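You operate a simulated robot arm through the tools that you are given. There is no shell and no other tool. Be economical: measure what you need, move in short steps, check, and stop when the job is done.

The job below is to be done with a simulated robot arm. You get a single attempt, and the scene is never put back.

TASK
Top the beaker up to 300 with soap base, add 3 pumps of pine scent and put the lid on.
Fine: tap shut, slide back in the middle, no dye.

It is judged by the outcome, as a careful person would: the job done as asked, and still so three seconds after it is handed in. It fails if anything else is knocked over, pushed out of place, dropped, spilled or broken. Lids that push on must go on centred and level and be pressed home; caps that screw on are set level and turned clockwise until they are tight.

THE ROBOT
A 7-joint arm with a two-finger parallel gripper, fixed in place. Base frame: the origin is at the foot of the arm, x ahead of it, y to its left, z up; the work surface is at about z = 0. Readings come in mm, degrees, newtons and seconds.
With the tool pointing down near the work surface it reaches from about 220 to 580 mm from the base axis. Its first joint turns from -66.0 to 66.0 degrees. Payload 2.5 kg.
The tool frame sits at the grasp point between the pads (the TCP): z along the fingers, y along the line on which they close. The tips reach 23 mm beyond it. The gripper opens to 94 mm. The fingers are 38 mm wide and 10 mm thick; the gripper's body (54 by 96 mm) begins 39 mm behind the TCP.
Orientation is that of the tool frame in the base frame, as [roll, pitch, yaw] about the fixed x, y, z axes, in that order (R = Rz(yaw) Ry(pitch) Rx(roll)). With the fingers straight down and closing along the base's y, the tool's x points along the base's -x, its y along +y and its z along -z.

THE INTERFACE
- The arm moves only by the tool drive_tool. Its argument "rows" is text: rows parted by semicolons, each of 7 numbers parted by spaces: the gripper command, from -1 (fully open) to 1 (shut), values between in proportion, then the shift along the base's x, y, z in mm, then the turn, a rotation vector about the base's x, y, z in degrees. In form: grip dx dy dz ax ay az; .... A call has 1 to 8 rows; each row shifts and turns the commanded pose from where the row before left it. A row lasts 0.2 s, in which the tool goes at most 50 mm and 8.6 degrees; a call with a longer step from one row to the next is refused whole, and so is a gripper value outside its range. A pose out of reach is approached as far as the arm can. The call stops where the force on the tool passes 70 N (or 10 N more than at its start, if that is more) or the arm is blocked; 0.2 s more then pass. Each finger travels about 108 mm/s and halts on what it meets, pressing with about 23 N; the grip force reading is that of the motor and also rises with nothing between the fingers. The clock runs only during rows and for 0.2 s after the last one: add rows that do not move to give the fingers time. It gives the time, the measured TCP pose, the force on the tool (base axes), the opening and the grip force at its end, in the units of the frame above (readings bear some noise), with the torque about the TCP (base axes, N m) and any sound that the robot's microphone picked up, and new pictures: "show" is both (left out), scene, wrist or none.
- Cameras (640 x 400 px; columns grow to the right, rows downward): "scene" is fixed at [115.9, -394.6, 545.5]; the picture's right is [0.87, -0.49, 0.00], its down [-0.28, -0.51, -0.81] and it looks along [0.40, 0.71, -0.58] (base axes); focal length 236 px, centre (320, 200). "wrist" rides on the gripper at [86, 16, -74] in the tool frame; the picture's right is [-0.18, 0.98, 0.00], its down [-0.58, -0.11, -0.81] and it looks along [-0.79, -0.15, 0.59] (tool axes); focal length 243 px, centre (320, 200). There is no depth. A picture from a camera that has moved, and an enlarged one, comes with that camera's place and axes in the base frame and with its lens. The place of the scene camera against the robot may be out by one fixed shift of up to 12 mm in any direction.
- enlarge(camera, box): a new picture of the part [left, top, right, bottom] of that camera's present view, enlarged. No time passes.
- hand_in(): hands the job in; it is judged then, once.

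Go step by step. Nothing tells you positions but the pictures and the camera data: compare them with the known pose of the tool, close in by small moves and look again before you grip or let go. The budget is 120 turns and 200 pictures, counting those below and the enlarged ones. Unless the task says otherwise, let go and move clear before handing in, and close with one line.

The tools are called after "Call:" by a JSON object that holds its "name" and its "arguments". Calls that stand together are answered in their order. drive_tool: Moves the arm, as the interface text tells. Its arguments: {"type":"object","properties":{"rows":{"type":"string"},"show":{"type":"string","enum":["both","scene","wrist","none"]}},"required":["rows"]} The other tools are called the same way: enlarge (camera, box) takes an enlarged picture of a part of a camera's view; hand_in () hands the job in.

At the start:

```text
clock: 0.0
position: [228.6, -287.5, 416.9]
tool_rot: [180.0, 0.0, -179.9]
force: [-0.3, 0.9, -0.6]
moment: [0.04, 0.04, -0.02]
grip_width: 93.8
grasp_force: 0.1
```

scene: 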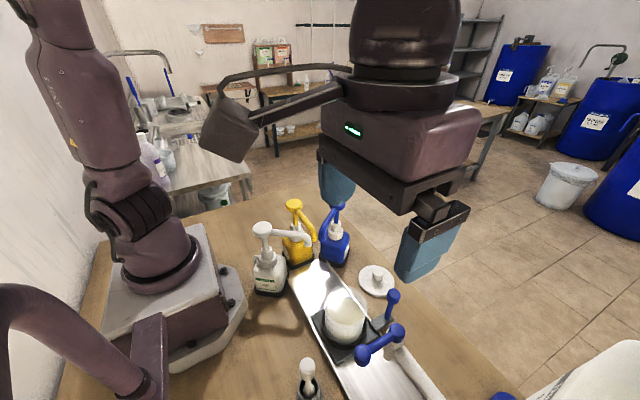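
wrist: 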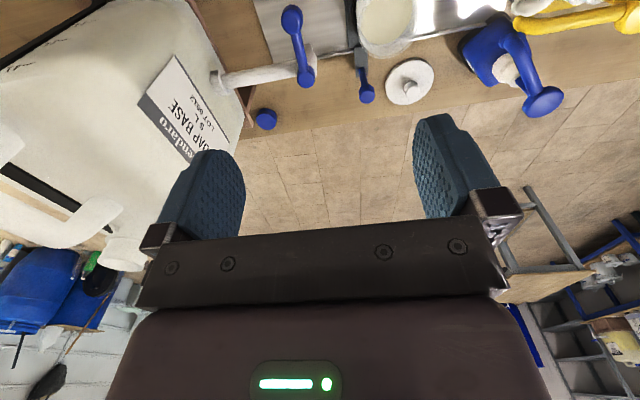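

I see a beaker on a slide in a tray, three pump bottles, a lid, and a soap base drum with a tap. I'll enlarge to read the labels and geometry.

Call:
{"name": "enlarge", "arguments": {"camera": "scene", "box": [230, 190, 390, 290]}}

Call:
{"name": "enlarge", "arguments": {"camera": "scene", "box": [280, 270, 488, 400]}}

Call:
{"name": "enlarge", "arguments": {"camera": "wrist", "box": [180, 0, 460, 175]}}

```text
4.00 times, centred on (310, 240) of scene
camera zoom: at [115.9, -394.6, 545.5], right [0.87, -0.49, 0.0], down [-0.28, -0.51, -0.81], along [0.4, 0.71, -0.58], focal length 945 px, centre (360, 40)
```

zoom: 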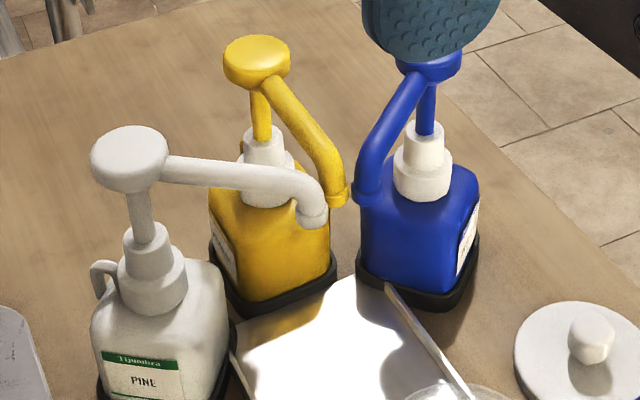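

```text
3.08 times, centred on (384, 335) of scene
camera zoom: at [115.9, -394.6, 545.5], right [0.87, -0.49, 0.0], down [-0.28, -0.51, -0.81], along [0.4, 0.71, -0.58], focal length 727 px, centre (123, -215)
```

zoom: 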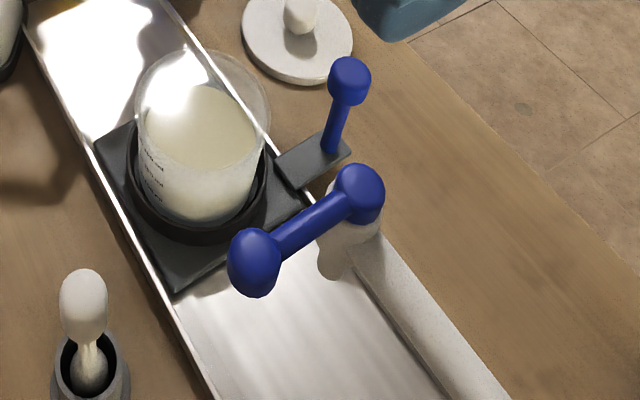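

```text
2.29 times, centred on (320, 88) of wrist
camera zoom: at [143.1, -270.2, 492.1], right [0.18, 0.98, 0.0], down [0.58, -0.11, 0.81], along [0.79, -0.15, -0.59], focal length 555 px, centre (320, 457)
```

zoom: 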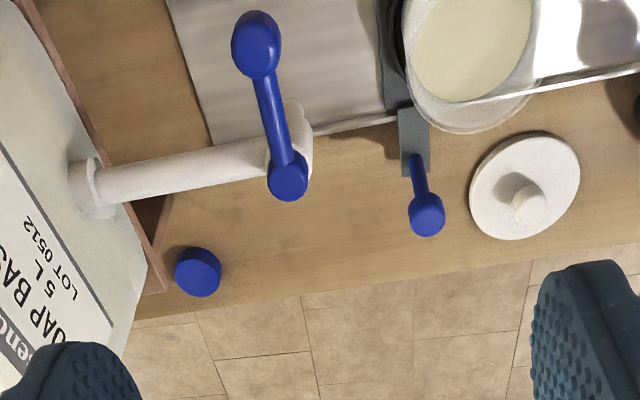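

Tap hub is at about (279,-312,220) with its lever pointing toward -x, the slide knob at (368,-236,125), and the lid knob at (418,-146,50). I'll move across to view the pumps and beaker from the wrist camera.

Call:
{"name": "drive_tool", "arguments": {"rows": "-1 0 45 0 0 0 0;-1 0 45 0 0 0 0;-1 0 45 0 0 0 0;-1 0 45 0 0 0 0;-1 0 0 0 0 0 0"}}

```text
clock: 1.2
position: [228.6, -107.1, 415.9]
tool_rot: [179.9, 0.1, 179.9]
force: [-0.7, 0.3, -0.3]
moment: [-0.02, 0.03, 0.01]
grip_width: 94.3
grasp_force: 0.1
camera wrist: at [142.9, -90.7, 491.0], right [0.19, 0.98, 0.0], down [0.58, -0.11, 0.81], along [0.79, -0.15, -0.59], focal length 243 px, centre (320, 200)
```

scene: 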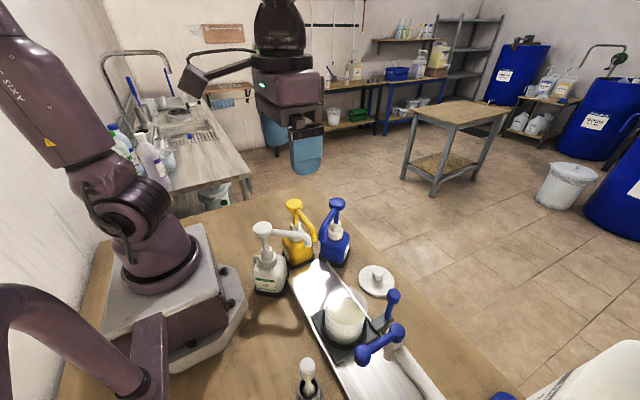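
wrist: 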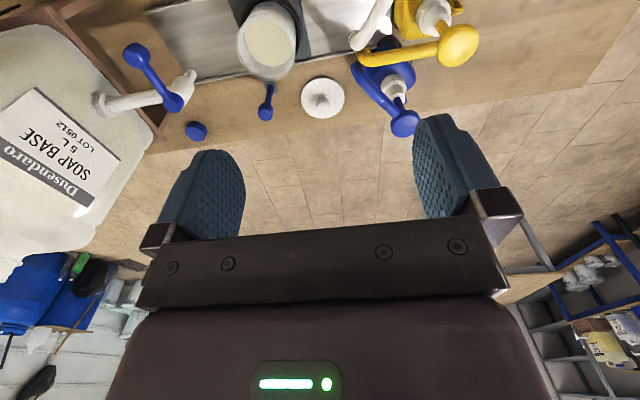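

The pumps are cut off at the top of the wrist view. I'll tilt the tool so the wrist camera looks further down.

Call:
{"name": "drive_tool", "arguments": {"rows": "-1 0 30 0 0 8 0;-1 0 0 0 0 8 0;-1 0 0 0 0 8 0;-1 0 0 0 0 8 0;-1 0 0 0 0 0 0", "show": "wrist"}}

```text
clock: 2.4
position: [228.5, -77.6, 417.3]
tool_rot: [-179.8, -32.0, 179.9]
force: [0.1, -0.7, -0.1]
moment: [-0.01, -0.04, 0.0]
grip_width: 94.1
grasp_force: 0.1
camera wrist: at [195.9, -60.4, 526.2], right [0.16, 0.98, -0.1], down [0.92, -0.11, 0.37], along [0.36, -0.15, -0.92], focal length 243 px, centre (320, 200)
```

wrist: 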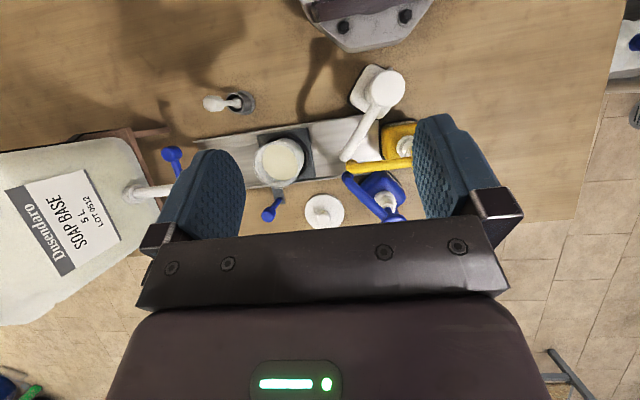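

Call:
{"name": "enlarge", "arguments": {"camera": "wrist", "box": [180, 50, 420, 225]}}

Call:
{"name": "enlarge", "arguments": {"camera": "scene", "box": [300, 270, 400, 370]}}

Call:
{"name": "enlarge", "arguments": {"camera": "scene", "box": [240, 190, 400, 300]}}

```text
2.29 times, centred on (300, 138) of wrist
camera zoom: at [195.9, -60.4, 526.2], right [0.16, 0.98, -0.1], down [0.92, -0.11, 0.37], along [0.36, -0.15, -0.92], focal length 555 px, centre (366, 343)
```

zoom: 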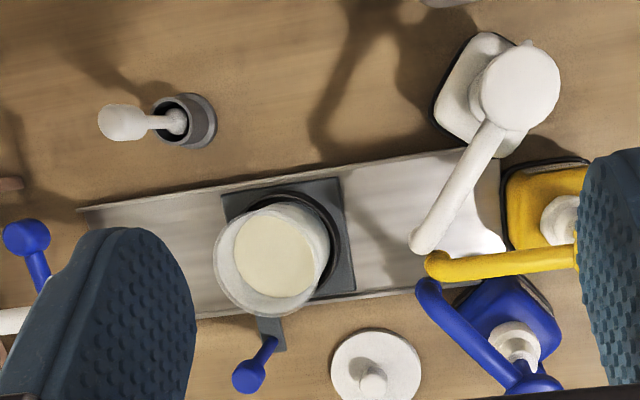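

```text
4.00 times, centred on (350, 320) of scene
camera zoom: at [115.9, -394.6, 545.5], right [0.87, -0.49, 0.0], down [-0.28, -0.51, -0.81], along [0.4, 0.71, -0.58], focal length 945 px, centre (200, -280)
```

zoom: 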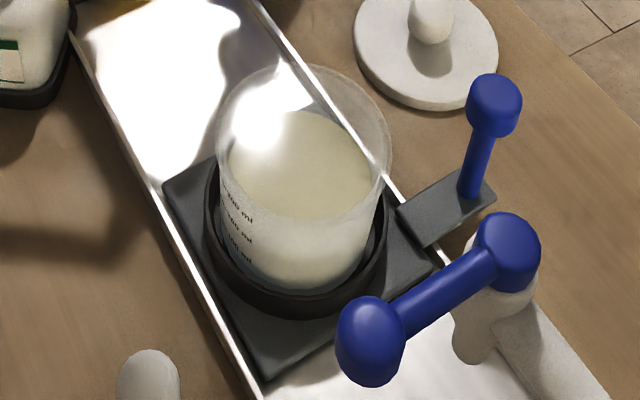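

```text
3.64 times, centred on (320, 245) of scene
camera zoom: at [115.9, -394.6, 545.5], right [0.87, -0.49, 0.0], down [-0.28, -0.51, -0.81], along [0.4, 0.71, -0.58], focal length 859 px, centre (320, 36)
```

zoom: 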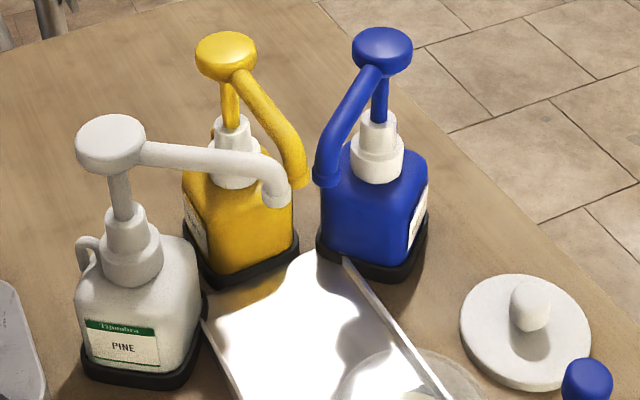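

From two wrist views I triangulate the slide knob top at (377,-235,108), the tap lever knob at (225,-313,203), the hub at (287,-314,200), and the lid knob at (430,-140,27). The pine head is near (189,-10,196), its nozzle near (269,-70,160), and the beaker near (287,-202). Next I'll read the beaker marks closely.

Call:
{"name": "enlarge", "arguments": {"camera": "scene", "box": [322, 284, 370, 350]}}

Call:
{"name": "enlarge", "arguments": {"camera": "scene", "box": [350, 310, 430, 360]}}

```text
6.06 times, centred on (346, 317) of scene
camera zoom: at [115.9, -394.6, 545.5], right [0.87, -0.49, 0.0], down [-0.28, -0.51, -0.81], along [0.4, 0.71, -0.58], focal length 1432 px, centre (162, -509)
```

zoom: 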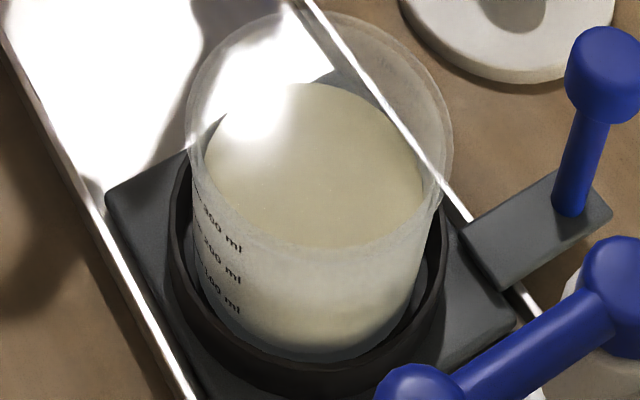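

```text
8.00 times, centred on (390, 335) of scene
camera zoom: at [115.9, -394.6, 545.5], right [0.87, -0.49, 0.0], down [-0.28, -0.51, -0.81], along [0.4, 0.71, -0.58], focal length 1890 px, centre (-240, -880)
```

zoom: 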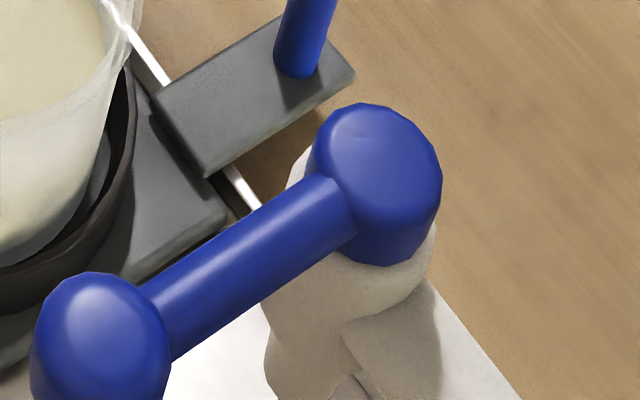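

The beaker has 100/200/300 marks, and I need to find where the surface meets them. I'll enlarge further.

Call:
{"name": "enlarge", "arguments": {"camera": "scene", "box": [332, 305, 364, 345]}}

Call:
{"name": "enlarge", "arguments": {"camera": "wrist", "box": [250, 125, 350, 195]}}

```text
10.00 times, centred on (348, 325) of scene
camera zoom: at [115.9, -394.6, 545.5], right [0.87, -0.49, 0.0], down [-0.28, -0.51, -0.81], along [0.4, 0.71, -0.58], focal length 2363 px, centre (40, -1050)
```

zoom: 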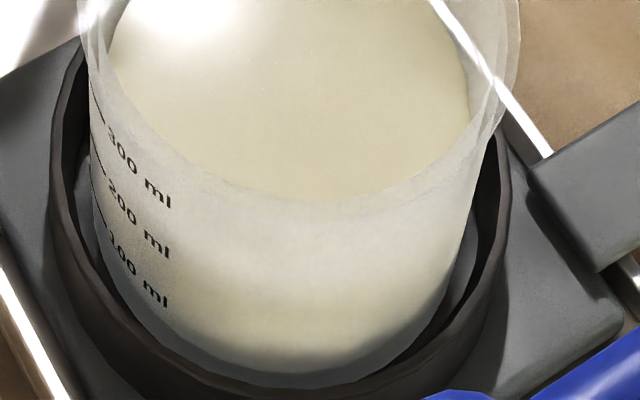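

```text
5.71 times, centred on (300, 160) of wrist
camera zoom: at [195.9, -60.4, 526.2], right [0.16, 0.98, -0.1], down [0.92, -0.11, 0.37], along [0.36, -0.15, -0.92], focal length 1386 px, centre (434, 429)
```

zoom: 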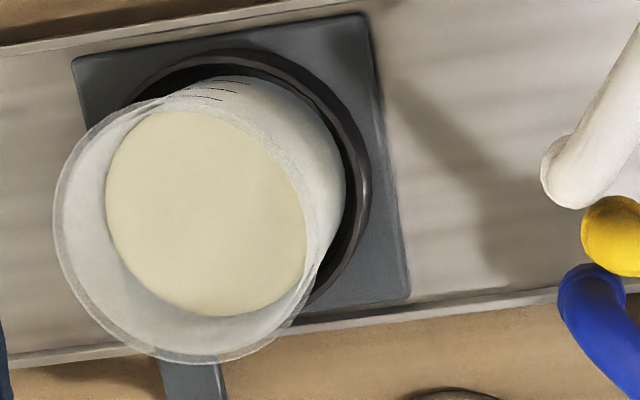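

The marks face the robot (-x), so I'll drop the wrist camera to a lower viewpoint on that side to read the level and marks directly.

Call:
{"name": "drive_tool", "arguments": {"rows": "-1 0 -21 -30 0 -8 0;-1 0 -21 -30 0 -8 0;-1 0 -21 -30 0 -8 0;-1 0 -21 -30 0 -8 0;-1 0 -21 -30 0 -8 0;-1 0 -22 -40 0 -8 0;-1 0 0 0 0 0 0", "show": "wrist"}}

```text
clock: 4.0
position: [228.7, -203.2, 225.2]
tool_rot: [179.9, 16.1, 179.9]
force: [0.0, -0.1, 0.4]
moment: [0.01, 0.0, 0.01]
grip_width: 94.2
grasp_force: 0.2
camera wrist: at [125.3, -185.0, 274.4], right [0.18, 0.98, 0.05], down [0.34, -0.11, 0.94], along [0.92, -0.15, -0.35], focal length 243 px, centre (320, 200)
```

wrist: 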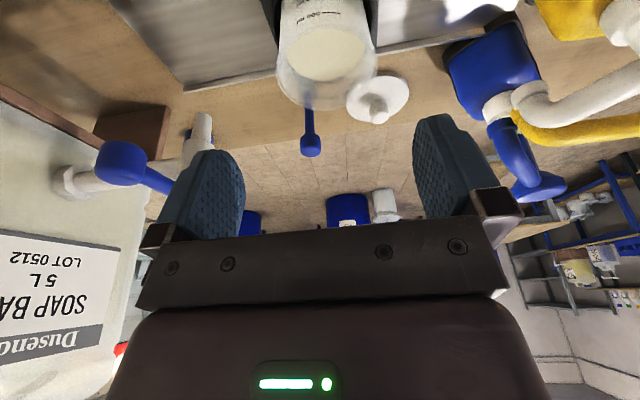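

Call:
{"name": "enlarge", "arguments": {"camera": "wrist", "box": [260, 0, 400, 110]}}

Call:
{"name": "drive_tool", "arguments": {"rows": "-1 0 0 0 0 8 0;-1 0 0 0 0 0 0", "show": "none"}}

Call:
{"name": "enlarge", "arguments": {"camera": "wrist", "box": [260, 0, 400, 110]}}

```text
3.64 times, centred on (330, 55) of wrist
camera zoom: at [125.3, -185.0, 274.4], right [0.18, 0.98, 0.05], down [0.34, -0.11, 0.94], along [0.92, -0.15, -0.35], focal length 882 px, centre (284, 727)
```

zoom: 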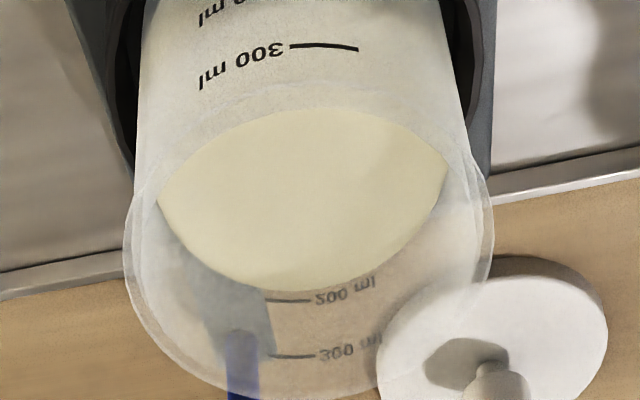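

```text
clock: 4.6
position: [228.7, -202.8, 225.6]
tool_rot: [-180.0, 7.9, 179.8]
force: [-0.2, -0.2, -0.5]
moment: [0.0, 0.04, 0.01]
grip_width: 93.8
grasp_force: 0.0
```

```text
3.64 times, centred on (330, 55) of wrist
camera zoom: at [133.3, -185.4, 289.0], right [0.18, 0.98, 0.03], down [0.46, -0.11, 0.88], along [0.87, -0.15, -0.48], focal length 882 px, centre (284, 727)
```

zoom: 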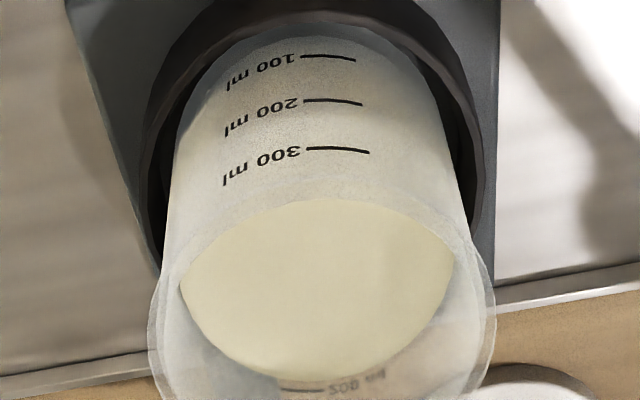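

The inner far-side marks read directly: the surface is just under 200, about 180. Now I'll go above the slide knob at about (377,-235) and look before gripping its stem.

Call:
{"name": "drive_tool", "arguments": {"rows": "-1 37 -8 -5 0 8 0;-1 37 -8 -5 0 0 0;-1 37 -8 -5 0 0 0;-1 37 -8 -5 0 0 0;-1 0 0 -20 0 0 0;-1 0 0 0 0 0 0"}}

```text
clock: 6.0
position: [376.6, -236.1, 187.5]
tool_rot: [-179.9, 0.0, 179.9]
force: [-0.1, -0.3, 0.7]
moment: [0.01, -0.03, -0.01]
grip_width: 94.0
grasp_force: 0.1
camera wrist: at [291.8, -218.2, 263.0], right [0.18, 0.98, 0.0], down [0.58, -0.11, 0.81], along [0.79, -0.15, -0.59], focal length 243 px, centre (320, 200)
```

scene: 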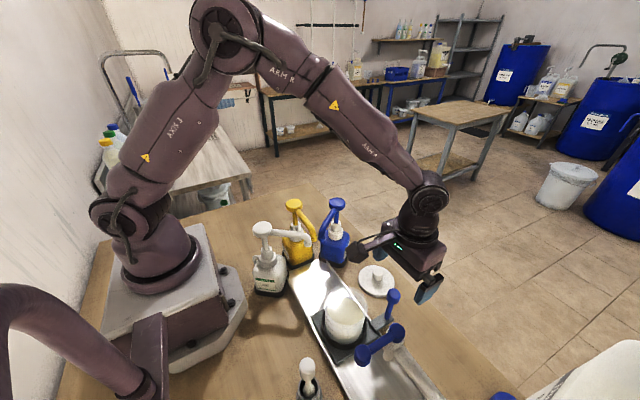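
wrist: 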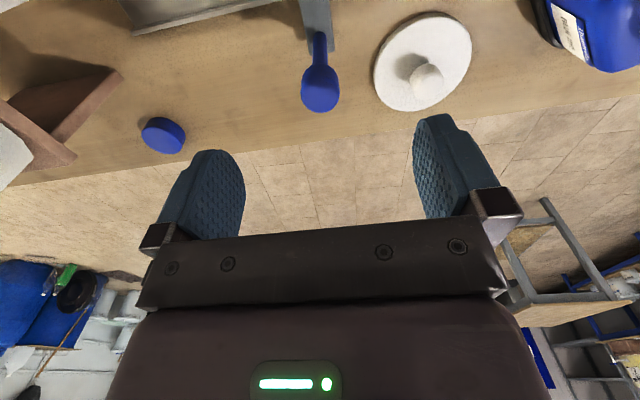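

Knob position is confirmed at (376,-234). I'll descend and grip it.

Call:
{"name": "drive_tool", "arguments": {"rows": "-1 0 1 -40 0 0 0;-1 0 0 -40 0 0 0;-1 0 0 -14 0 0 0;0.3 0 0 0 0 0 0;1 0 0 0 0 0 0;1 0 0 0 0 0 0;1 0 0 0 0 0 0"}}

```text
clock: 7.6
position: [376.8, -233.7, 92.9]
tool_rot: [180.0, 0.0, 179.9]
force: [0.3, 1.3, -5.2]
moment: [-0.21, -0.72, -0.07]
grip_width: 25.6
grasp_force: 45.4
camera wrist: at [290.8, -217.5, 168.3], right [0.19, 0.98, 0.0], down [0.58, -0.11, 0.81], along [0.79, -0.15, -0.59], focal length 243 px, centre (320, 200)
```

scene: 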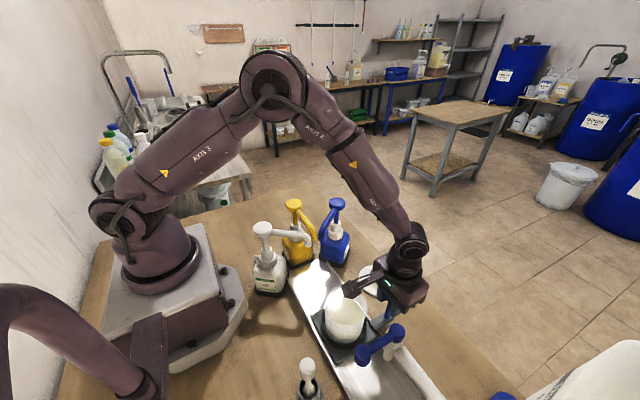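
wrist: 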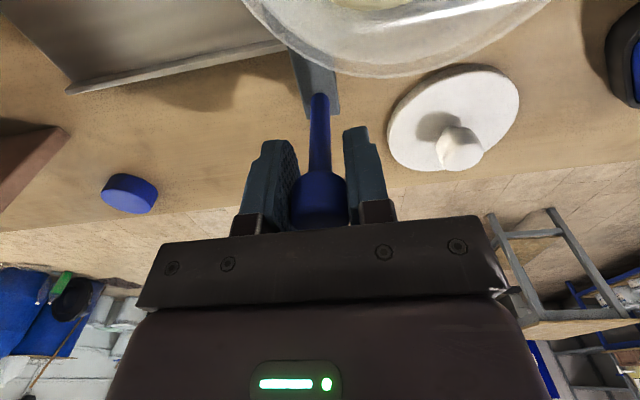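

The wrist camera bracket sits at (291,-217,168), so sliding like this would hit the tap or the pump nozzles. I'll release, rise, and turn the wrist so the camera sits on the outer (+x) side.

Call:
{"name": "drive_tool", "arguments": {"rows": "0 0 0 0 0 0 0;-0.3 0 0 0 0 0 0;-0.3 0 0 40 0 0 0;-0.3 0 0 30 0 0 -8.5;-0.3 0 0 0 0 0 -8.5;-0.3 0 0 0 0 0 -8.5;-0.3 0 0 0 0 0 -8.5;-0.3 0 0 0 0 0 -8.5", "show": "none"}}

Call:
{"name": "drive_tool", "arguments": {"rows": "-0.3 0 0 0 0 0 -8.5;-0.3 0 0 0 0 0 -8.5;-0.3 0 0 0 0 0 -8.5;-0.3 0 0 0 0 0 -8.5;-0.3 0 0 0 0 0 -8.5;-0.3 0 0 0 0 0 -8.5;-0.3 0 0 0 0 0 -8.5;-0.3 0 0 0 0 0 -8.5", "show": "none"}}

Call:
{"name": "drive_tool", "arguments": {"rows": "-0.3 0 0 0 0 0 -8.5;-0.3 0 0 0 0 0 -8.5;-0.3 0 0 0 0 0 -8.5;-0.3 0 0 0 0 0 -8.5;-0.3 0 0 0 0 0 -8.5;-0.3 0 0 0 0 0 -8.5;-0.3 0 0 0 0 0 -8.5;-0.3 0 0 0 0 0 -8.5"}}

```text
clock: 9.4
position: [376.8, -235.1, 164.8]
tool_rot: [-179.9, 0.1, 137.3]
force: [0.2, -0.2, -0.3]
moment: [-0.02, -0.01, 0.03]
grip_width: 60.8
grasp_force: 0.0
```

```text
clock: 11.2
position: [375.5, -235.3, 162.7]
tool_rot: [-180.0, 0.0, 69.3]
force: [-0.1, -0.5, 0.9]
moment: [-0.01, -0.02, 0.01]
grip_width: 60.9
grasp_force: 0.1
```

```text
clock: 13.0
position: [375.1, -235.3, 162.0]
tool_rot: [179.9, 0.1, 1.3]
force: [0.2, -0.9, 0.1]
moment: [0.0, 0.0, -0.04]
grip_width: 61.0
grasp_force: 0.1
camera wrist: at [463.9, -248.6, 237.8], right [-0.16, -0.99, 0.0], down [-0.58, 0.1, 0.81], along [-0.8, 0.13, -0.59], focal length 243 px, centre (320, 200)
```

scene: 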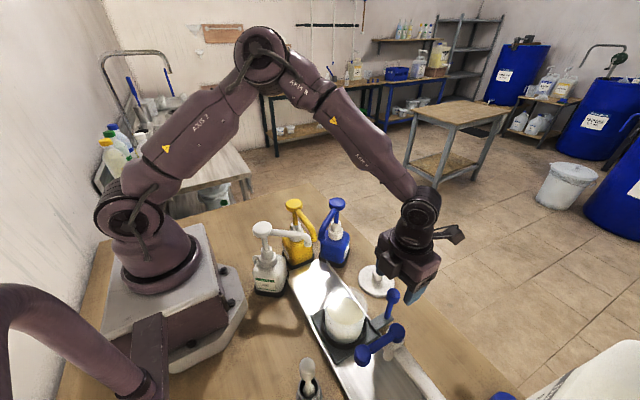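
wrist: 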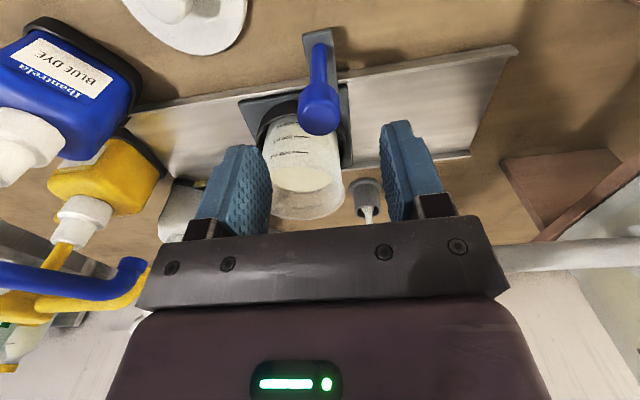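

The wrist turned fine and the camera is now on the outer side. I'll descend and grip the knob again.

Call:
{"name": "drive_tool", "arguments": {"rows": "-0.3 1 1 -40 0 0 0;-0.3 0 0 -30 0 0 0;1 0 0 0 0 0 0;1 0 0 0 0 0 0;1 0 0 0 0 0 0;1 0 -20 0 0 0 0;1 0 -20 0 0 0 0;1 0 0 0 0 0 0"}}

```text
clock: 14.8
position: [378.9, -274.2, 92.5]
tool_rot: [179.9, -0.1, 1.5]
force: [5.5, 0.8, 6.7]
moment: [0.35, 0.2, 0.12]
grip_width: 25.5
grasp_force: 45.5
camera wrist: at [466.1, -287.9, 168.0], right [-0.16, -0.99, 0.0], down [-0.59, 0.09, 0.8], along [-0.79, 0.13, -0.59], focal length 243 px, centre (320, 200)
```

scene: 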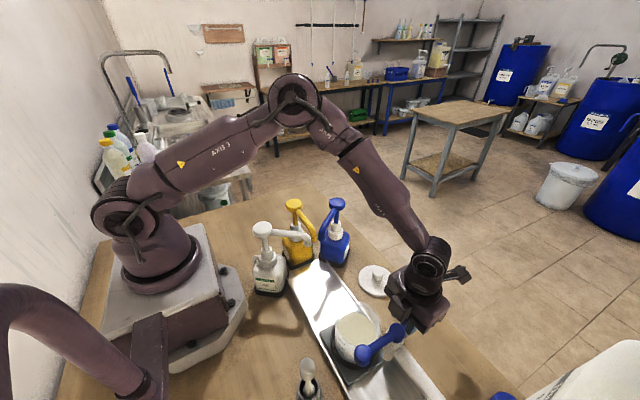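
wrist: 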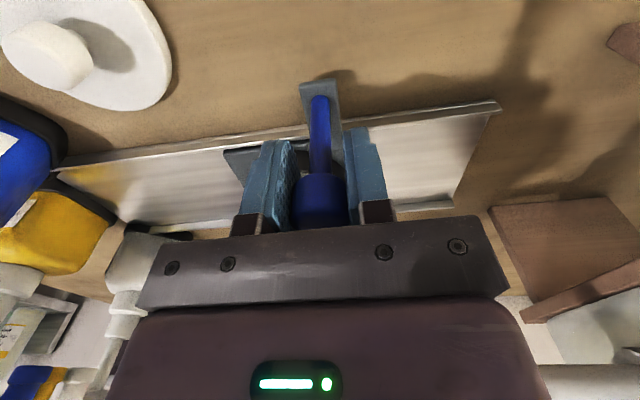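

The slide moves freely. I'll continue toward the tap in small steps.

Call:
{"name": "drive_tool", "arguments": {"rows": "1 0 -18 0 0 0 0;1 0 -18 0 0 0 0;1 0 -14 0 0 0 0;1 0 0 0 0 0 0"}}

Call:
{"name": "enlarge", "arguments": {"camera": "scene", "box": [310, 290, 450, 400]}}

```text
clock: 15.8
position: [379.6, -322.4, 94.0]
tool_rot: [-179.7, -0.2, 1.5]
force: [24.5, 0.5, -22.1]
moment: [-0.48, 0.47, 0.08]
grip_width: 25.7
grasp_force: 45.1
camera wrist: at [466.1, -335.2, 167.9], right [-0.16, -0.99, 0.0], down [-0.59, 0.09, 0.81], along [-0.8, 0.13, -0.59], focal length 243 px, centre (320, 200)
```

scene: 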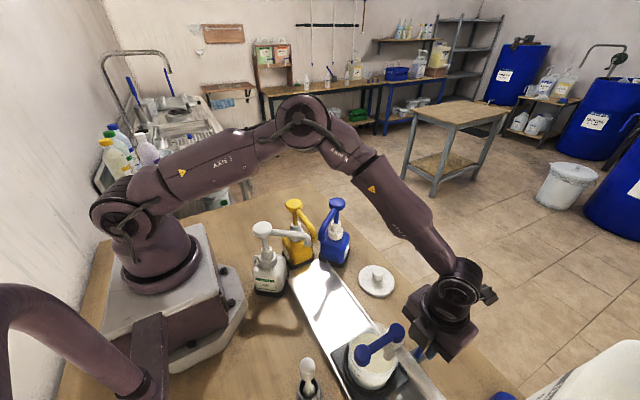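
wrist: 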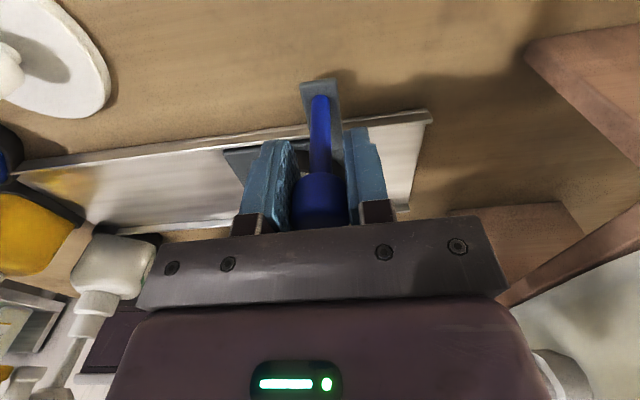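

```text
3.64 times, centred on (380, 345) of scene
camera zoom: at [116.0, -394.7, 545.4], right [0.87, -0.49, 0.0], down [-0.28, -0.51, -0.81], along [0.4, 0.71, -0.58], focal length 859 px, centre (102, -327)
```

zoom: 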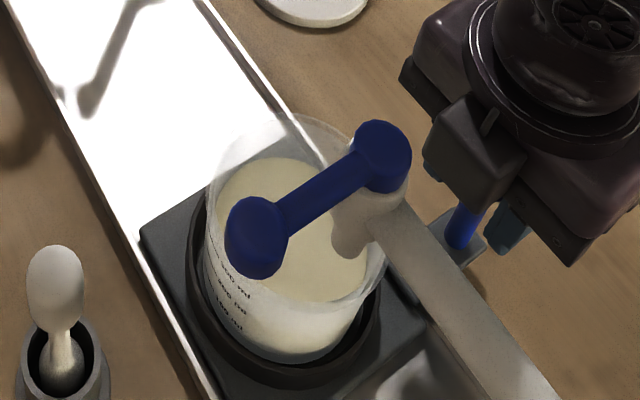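

The beaker is nearly under the spout but side force is building up, so I'll open briefly to relieve the strain, re-grip, and finish the last stretch.

Call:
{"name": "drive_tool", "arguments": {"rows": "0.2 0 0 0 0 0 0;0.2 1 0 0 0 0 0;1 0 0 0 0 0 0;1 0 0 0 0 0 0;1 0 -10 0 0 0 0;1 0 -10 0 0 0 0;1 0 -4 0 0 0 0;1 0 0 0 0 0 0"}}

Call:
{"name": "enlarge", "arguments": {"camera": "scene", "box": [310, 290, 450, 400]}}

```text
clock: 17.6
position: [377.0, -350.1, 93.8]
tool_rot: [179.9, 0.1, 1.4]
force: [-22.6, 2.8, 24.2]
moment: [0.29, -0.23, 0.04]
grip_width: 25.8
grasp_force: 45.6
camera wrist: at [465.1, -363.5, 168.7], right [-0.16, -0.99, 0.0], down [-0.58, 0.1, 0.81], along [-0.8, 0.13, -0.59], focal length 243 px, centre (320, 200)
```

scene: 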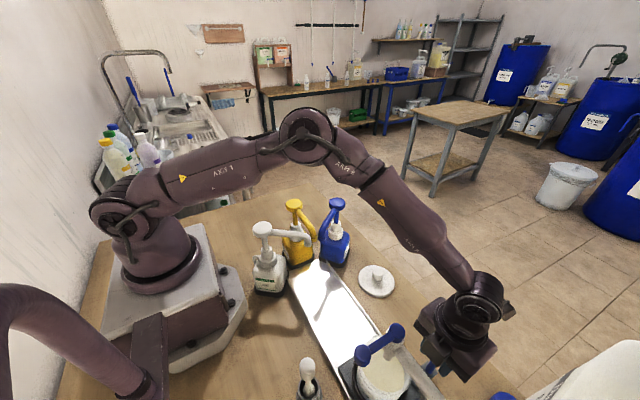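
wrist: 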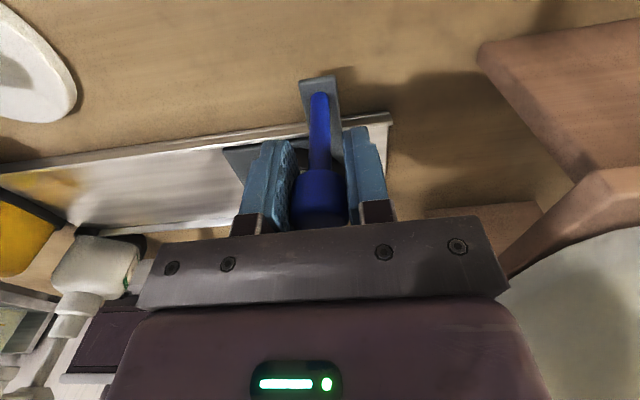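

```text
3.64 times, centred on (380, 345) of scene
camera zoom: at [115.7, -394.5, 545.6], right [0.87, -0.49, 0.0], down [-0.28, -0.51, -0.81], along [0.4, 0.71, -0.58], focal length 859 px, centre (102, -327)
```

zoom: 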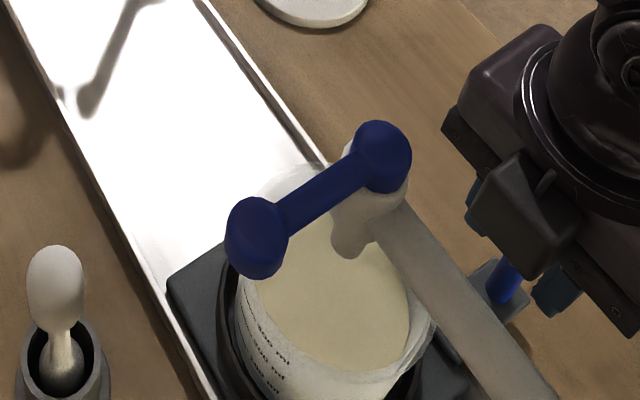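

The beaker now sits under the spout. I'll release, rise, and travel above the tap lever's knob at about (225,-313).

Call:
{"name": "drive_tool", "arguments": {"rows": "0 0 0 0 0 0 0;-0.4 0 0 0 0 0 0;-0.4 0 0 50 0 0 0;-0.4 0 0 50 0 0 0;-0.4 0 0 50 0 0 0;-0.4 0 0 40 0 0 0;-0.4 -45 8 0 0 0 0;-0.4 -45 8 0 0 0 0", "show": "none"}}

Call:
{"name": "drive_tool", "arguments": {"rows": "-0.4 -45 9 0 0 0 0;-0.4 -17 9 0 0 0 0;-0.4 0 0 0 0 0 0"}}

```text
clock: 19.4
position: [289.6, -334.5, 280.2]
tool_rot: [180.0, 0.0, 1.5]
force: [0.5, -1.0, 0.5]
moment: [0.01, -0.01, -0.01]
grip_width: 65.9
grasp_force: 0.0
```

```text
clock: 20.2
position: [228.0, -315.7, 282.7]
tool_rot: [-180.0, -0.1, 1.4]
force: [0.1, -0.7, 0.4]
moment: [-0.01, -0.05, 0.0]
grip_width: 65.7
grasp_force: 0.0
camera wrist: at [315.1, -328.8, 356.7], right [-0.16, -0.99, 0.0], down [-0.58, 0.09, 0.81], along [-0.8, 0.13, -0.59], focal length 243 px, centre (320, 200)
```

scene: 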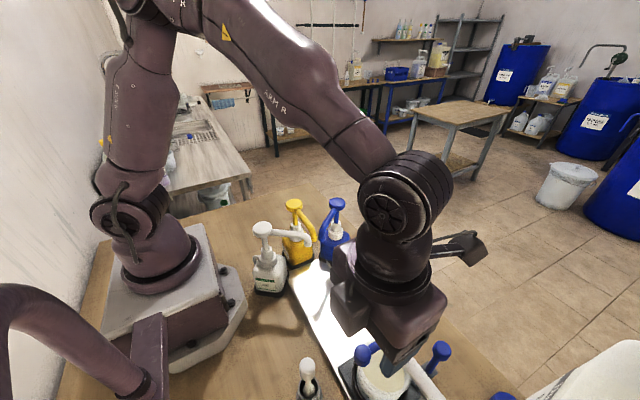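
wrist: 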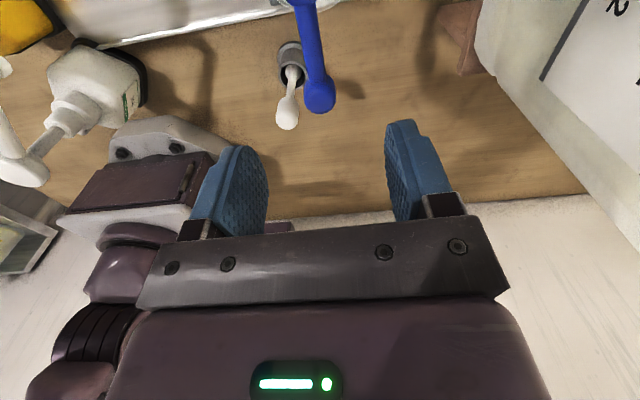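

The knob is confirmed at (224,-314). I'll descend and grip the lever knob.

Call:
{"name": "drive_tool", "arguments": {"rows": "-0.4 -4 2 -40 0 0 0;-0.4 0 0 -35 0 0 0;-0.4 0 0 -7 0 0 0;0.5 0 0 0 0 0 0;0.8 0 0 0 0 0 0;0.8 0 0 0 0 0 0;0.8 0 0 0 0 0 0"}}

Call:
{"name": "enlarge", "arguments": {"camera": "scene", "box": [310, 290, 450, 400]}}

```text
clock: 21.8
position: [221.9, -311.7, 199.4]
tool_rot: [179.9, 0.0, 1.4]
force: [0.7, -1.3, -8.9]
moment: [0.01, -0.35, -0.1]
grip_width: 21.2
grasp_force: 44.7
camera wrist: at [310.0, -325.3, 275.0], right [-0.16, -0.99, 0.0], down [-0.58, 0.09, 0.81], along [-0.8, 0.13, -0.59], focal length 243 px, centre (320, 200)
```

scene: 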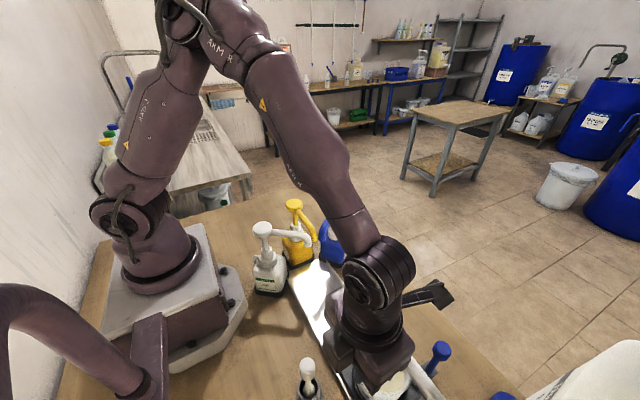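
wrist: 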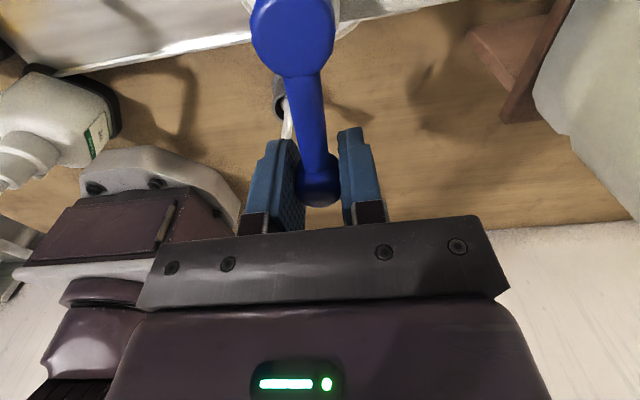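

```text
3.64 times, centred on (380, 345) of scene
camera zoom: at [115.9, -394.7, 545.5], right [0.87, -0.49, 0.0], down [-0.28, -0.51, -0.81], along [0.4, 0.71, -0.58], focal length 859 px, centre (102, -327)
```

zoom: 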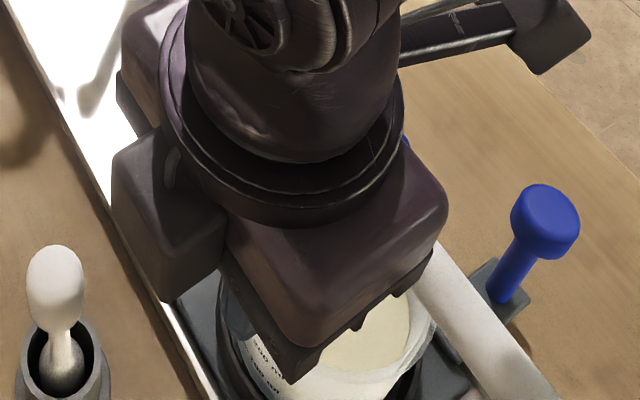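

Lever knob is gripped, hub about 60 mm away. I'll test a small 8° turn toward +y and check the force and flow.

Call:
{"name": "drive_tool", "arguments": {"rows": "0.8 0.2 4.4 0 0 0 -4.2;0.8 0.5 4.4 0 0 0 -4.3", "show": "wrist"}}

```text
clock: 22.4
position: [223.1, -301.6, 198.7]
tool_rot: [180.0, 0.1, -7.0]
force: [6.2, -4.9, -22.1]
moment: [0.07, 0.43, -0.19]
grip_width: 21.0
grasp_force: 44.9
camera wrist: at [308.1, -328.6, 275.0], right [-0.3, -0.95, 0.0], down [-0.56, 0.18, 0.81], along [-0.77, 0.25, -0.59], focal length 243 px, centre (320, 200)
```

wrist: 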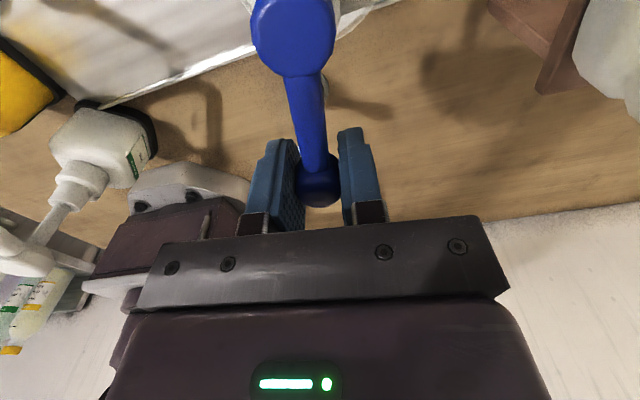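

It turns freely this way. I'll go a bit further and watch for flow.

Call:
{"name": "drive_tool", "arguments": {"rows": "0.8 1.9 8.6 0 0 0 -8.5;0.8 3.2 8.3 0 0 0 -8.5"}}

Call:
{"name": "enlarge", "arguments": {"camera": "scene", "box": [310, 290, 450, 400]}}

```text
clock: 23.0
position: [227.6, -287.2, 200.0]
tool_rot: [-179.9, 0.1, -24.0]
force: [6.4, 1.9, -19.7]
moment: [0.15, 0.39, 0.26]
grip_width: 21.0
grasp_force: 45.1
camera wrist: at [302.3, -335.5, 275.1], right [-0.57, -0.82, 0.0], down [-0.49, 0.34, 0.81], along [-0.66, 0.46, -0.59], focal length 243 px, centre (320, 200)
```

scene: 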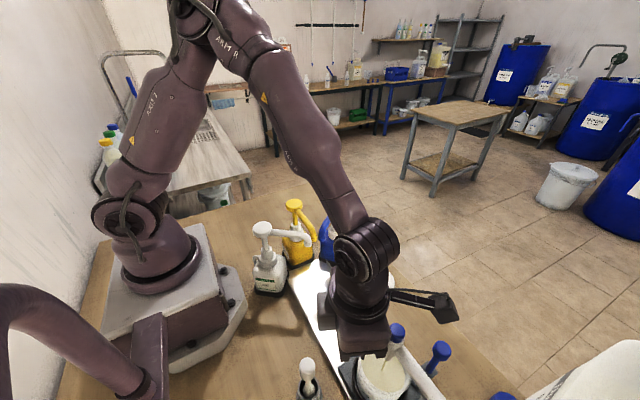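
wrist: 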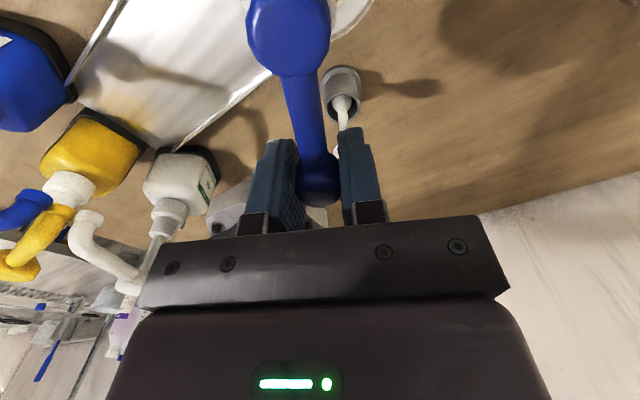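

```text
3.64 times, centred on (380, 345) of scene
camera zoom: at [115.9, -394.7, 545.4], right [0.87, -0.49, 0.0], down [-0.28, -0.51, -0.81], along [0.4, 0.71, -0.58], focal length 859 px, centre (102, -327)
```

zoom: 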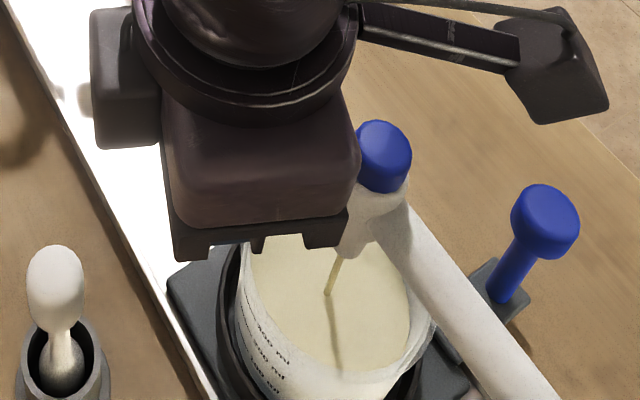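

Soap is flowing as a thin stream into the beaker. I'll hold here for a moment to gauge the rate.

Call:
{"name": "drive_tool", "arguments": {"rows": "0.8 0 0 0 0 0 0;0.8 0 0 0 0 0 0;0.8 0 0 0 0 0 0;0.8 0 0 0 0 0 0;0.8 0 0 0 0 0 0;0.8 0 0 0 0 0 0;0.8 0 0 0 0 0 0;0.8 0 0 0 0 0 0", "show": "none"}}

Call:
{"name": "enlarge", "arguments": {"camera": "scene", "box": [310, 290, 450, 400]}}

```text
clock: 24.8
position: [227.4, -287.1, 199.1]
tool_rot: [180.0, 0.0, -24.0]
force: [4.8, -1.1, -23.1]
moment: [0.08, 0.13, 0.08]
grip_width: 21.2
grasp_force: 45.3
```

```text
3.64 times, centred on (380, 345) of scene
camera zoom: at [115.9, -394.7, 545.4], right [0.87, -0.49, 0.0], down [-0.28, -0.51, -0.81], along [0.4, 0.71, -0.58], focal length 859 px, centre (102, -327)
```

zoom: 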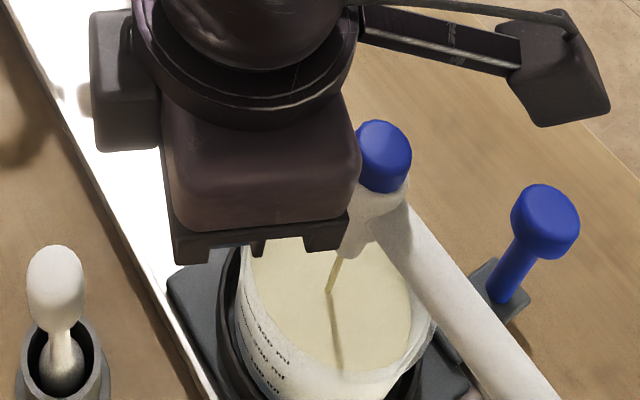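

The level rises slowly at this opening. I'll open a little more and hold briefly.

Call:
{"name": "drive_tool", "arguments": {"rows": "0.8 4.5 7.8 0 0 0 -8.5;0.8 0 0 0 0 0 0;0.8 0 0 0 0 0 0;0.8 0 0 0 0 0 0;0.8 0 0 0 0 0 0;0.8 0 0 0 0 0 0;0.8 0 0 0 0 0 0;0.8 0 0 0 0 0 0", "show": "none"}}

Call:
{"name": "enlarge", "arguments": {"camera": "scene", "box": [352, 340, 422, 400]}}

```text
clock: 26.6
position: [232.6, -279.8, 200.6]
tool_rot: [-180.0, 0.0, -32.5]
force: [8.8, -7.2, -28.4]
moment: [0.03, 0.02, -0.01]
grip_width: 21.2
grasp_force: 45.0
```

```text
6.67 times, centred on (387, 370) of scene
camera zoom: at [115.9, -394.7, 545.4], right [0.87, -0.49, 0.0], down [-0.28, -0.51, -0.81], along [0.4, 0.71, -0.58], focal length 1575 px, centre (-127, -933)
```

zoom: 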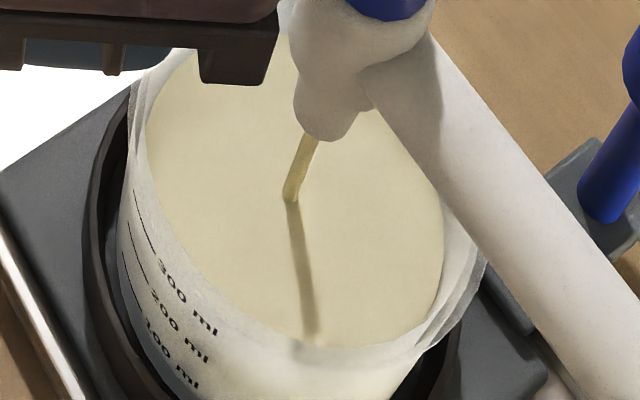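

Call:
{"name": "drive_tool", "arguments": {"rows": "0.8 0 0 0 0 0 0;0.8 0 0 0 0 0 0;0.8 0 0 0 0 0 0;0.8 0 0 0 0 0 0;0.8 0 0 0 0 0 0;0.8 0 0 0 0 0 0;0.8 0 0 0 0 0 0;0.8 0 0 0 0 0 0", "show": "none"}}

Call:
{"name": "enlarge", "arguments": {"camera": "scene", "box": [352, 340, 422, 400]}}

```text
clock: 28.4
position: [232.8, -278.4, 201.2]
tool_rot: [-180.0, 0.0, -32.5]
force: [9.1, -5.0, -16.1]
moment: [0.0, 0.08, 0.08]
grip_width: 21.2
grasp_force: 45.1
```

```text
6.67 times, centred on (387, 370) of scene
camera zoom: at [115.9, -394.7, 545.4], right [0.87, -0.49, 0.0], down [-0.28, -0.51, -0.81], along [0.4, 0.71, -0.58], focal length 1575 px, centre (-127, -933)
```

zoom: 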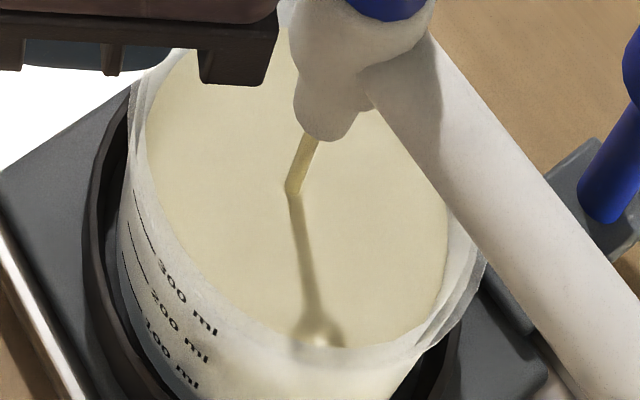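

The stream's impact point rises about 8 px per 1.8 s, roughly 25 ml. I'll continue one more hold and recheck.

Call:
{"name": "drive_tool", "arguments": {"rows": "0.8 0 0 0 0 0 0;0.8 0 0 0 0 0 0;0.8 0 0 0 0 0 0;0.8 0 0 0 0 0 0;0.8 0 0 0 0 0 0;0.8 0 0 0 0 0 0;0.8 0 0 0 0 0 0;0.8 0 0 0 0 0 0", "show": "wrist"}}

Call:
{"name": "enlarge", "arguments": {"camera": "scene", "box": [352, 340, 422, 400]}}

```text
clock: 30.2
position: [231.5, -278.3, 201.7]
tool_rot: [180.0, 0.0, -32.6]
force: [5.6, -3.2, -4.7]
moment: [0.0, 0.03, -0.01]
grip_width: 21.3
grasp_force: 45.4
camera wrist: at [297.9, -338.2, 276.2], right [-0.68, -0.73, 0.0], down [-0.43, 0.4, 0.81], along [-0.59, 0.55, -0.59], focal length 243 px, centre (320, 200)
```

wrist: 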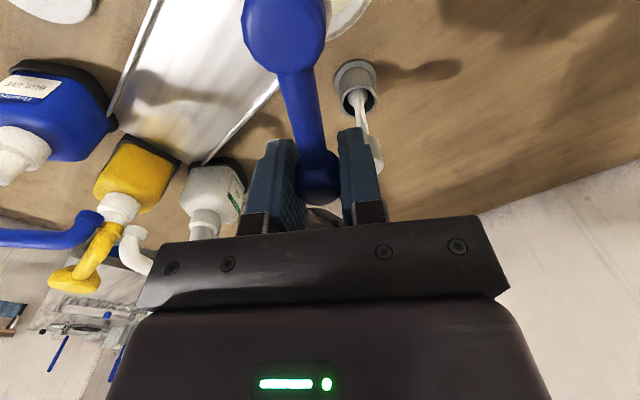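

```text
6.67 times, centred on (387, 370) of scene
camera zoom: at [115.9, -394.7, 545.5], right [0.87, -0.49, 0.0], down [-0.28, -0.51, -0.81], along [0.4, 0.71, -0.58], focal length 1575 px, centre (-127, -933)
```

zoom: 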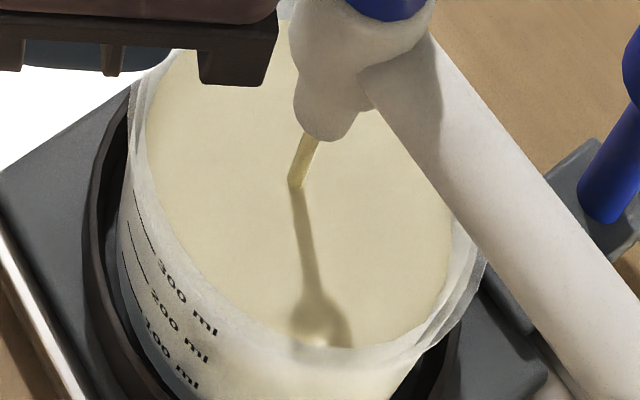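

Roughly 240 by my estimate. I'll hold a little longer, then close fully to take a precise reading.

Call:
{"name": "drive_tool", "arguments": {"rows": "0.8 0 0 0 0 0 0;0.8 0 0 0 0 0 0;0.8 0 0 0 0 0 0;0.8 -4.5 -7.8 0 0 0 8.5;0.8 -3.2 -8.3 0 0 0 8.5;0.8 -1.9 -8.6 0 0 0 8.5;0.8 -0.7 -8.8 0 0 0 8.5;0.8 0 -1 0 0 0 0"}}

Call:
{"name": "enlarge", "arguments": {"camera": "scene", "box": [352, 340, 422, 400]}}

```text
clock: 32.0
position: [222.2, -313.4, 200.4]
tool_rot: [-179.9, 0.1, 1.6]
force: [-13.5, 4.3, 20.0]
moment: [0.01, -0.31, 0.19]
grip_width: 21.1
grasp_force: 45.4
camera wrist: at [309.4, -326.1, 276.0], right [-0.16, -0.99, 0.0], down [-0.58, 0.09, 0.81], along [-0.8, 0.13, -0.59], focal length 243 px, centre (320, 200)
```

scene: 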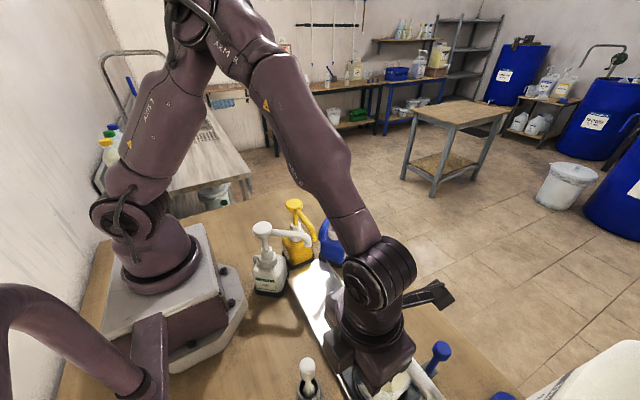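
wrist: 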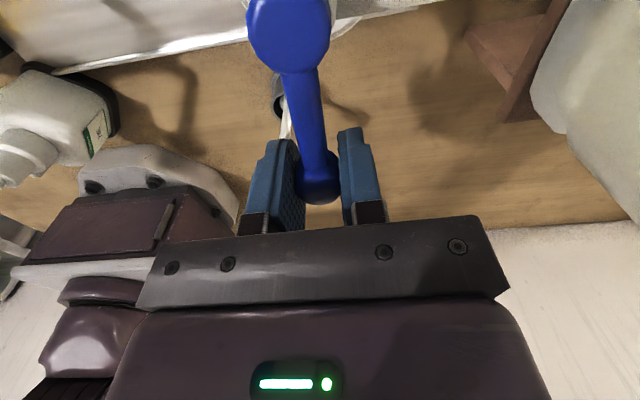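

```text
6.67 times, centred on (387, 370) of scene
camera zoom: at [115.8, -394.6, 545.6], right [0.87, -0.49, 0.0], down [-0.28, -0.51, -0.81], along [0.4, 0.71, -0.58], focal length 1575 px, centre (-127, -933)
```

zoom: 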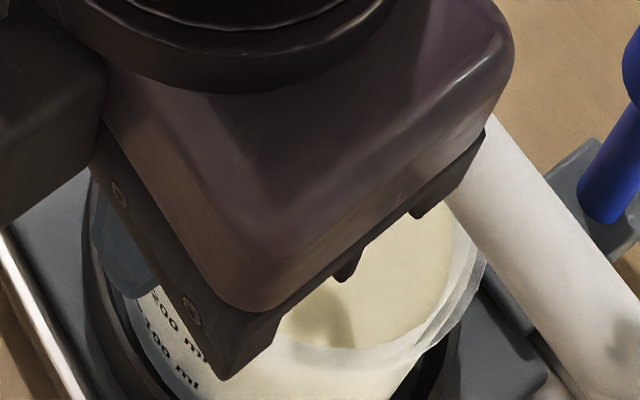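

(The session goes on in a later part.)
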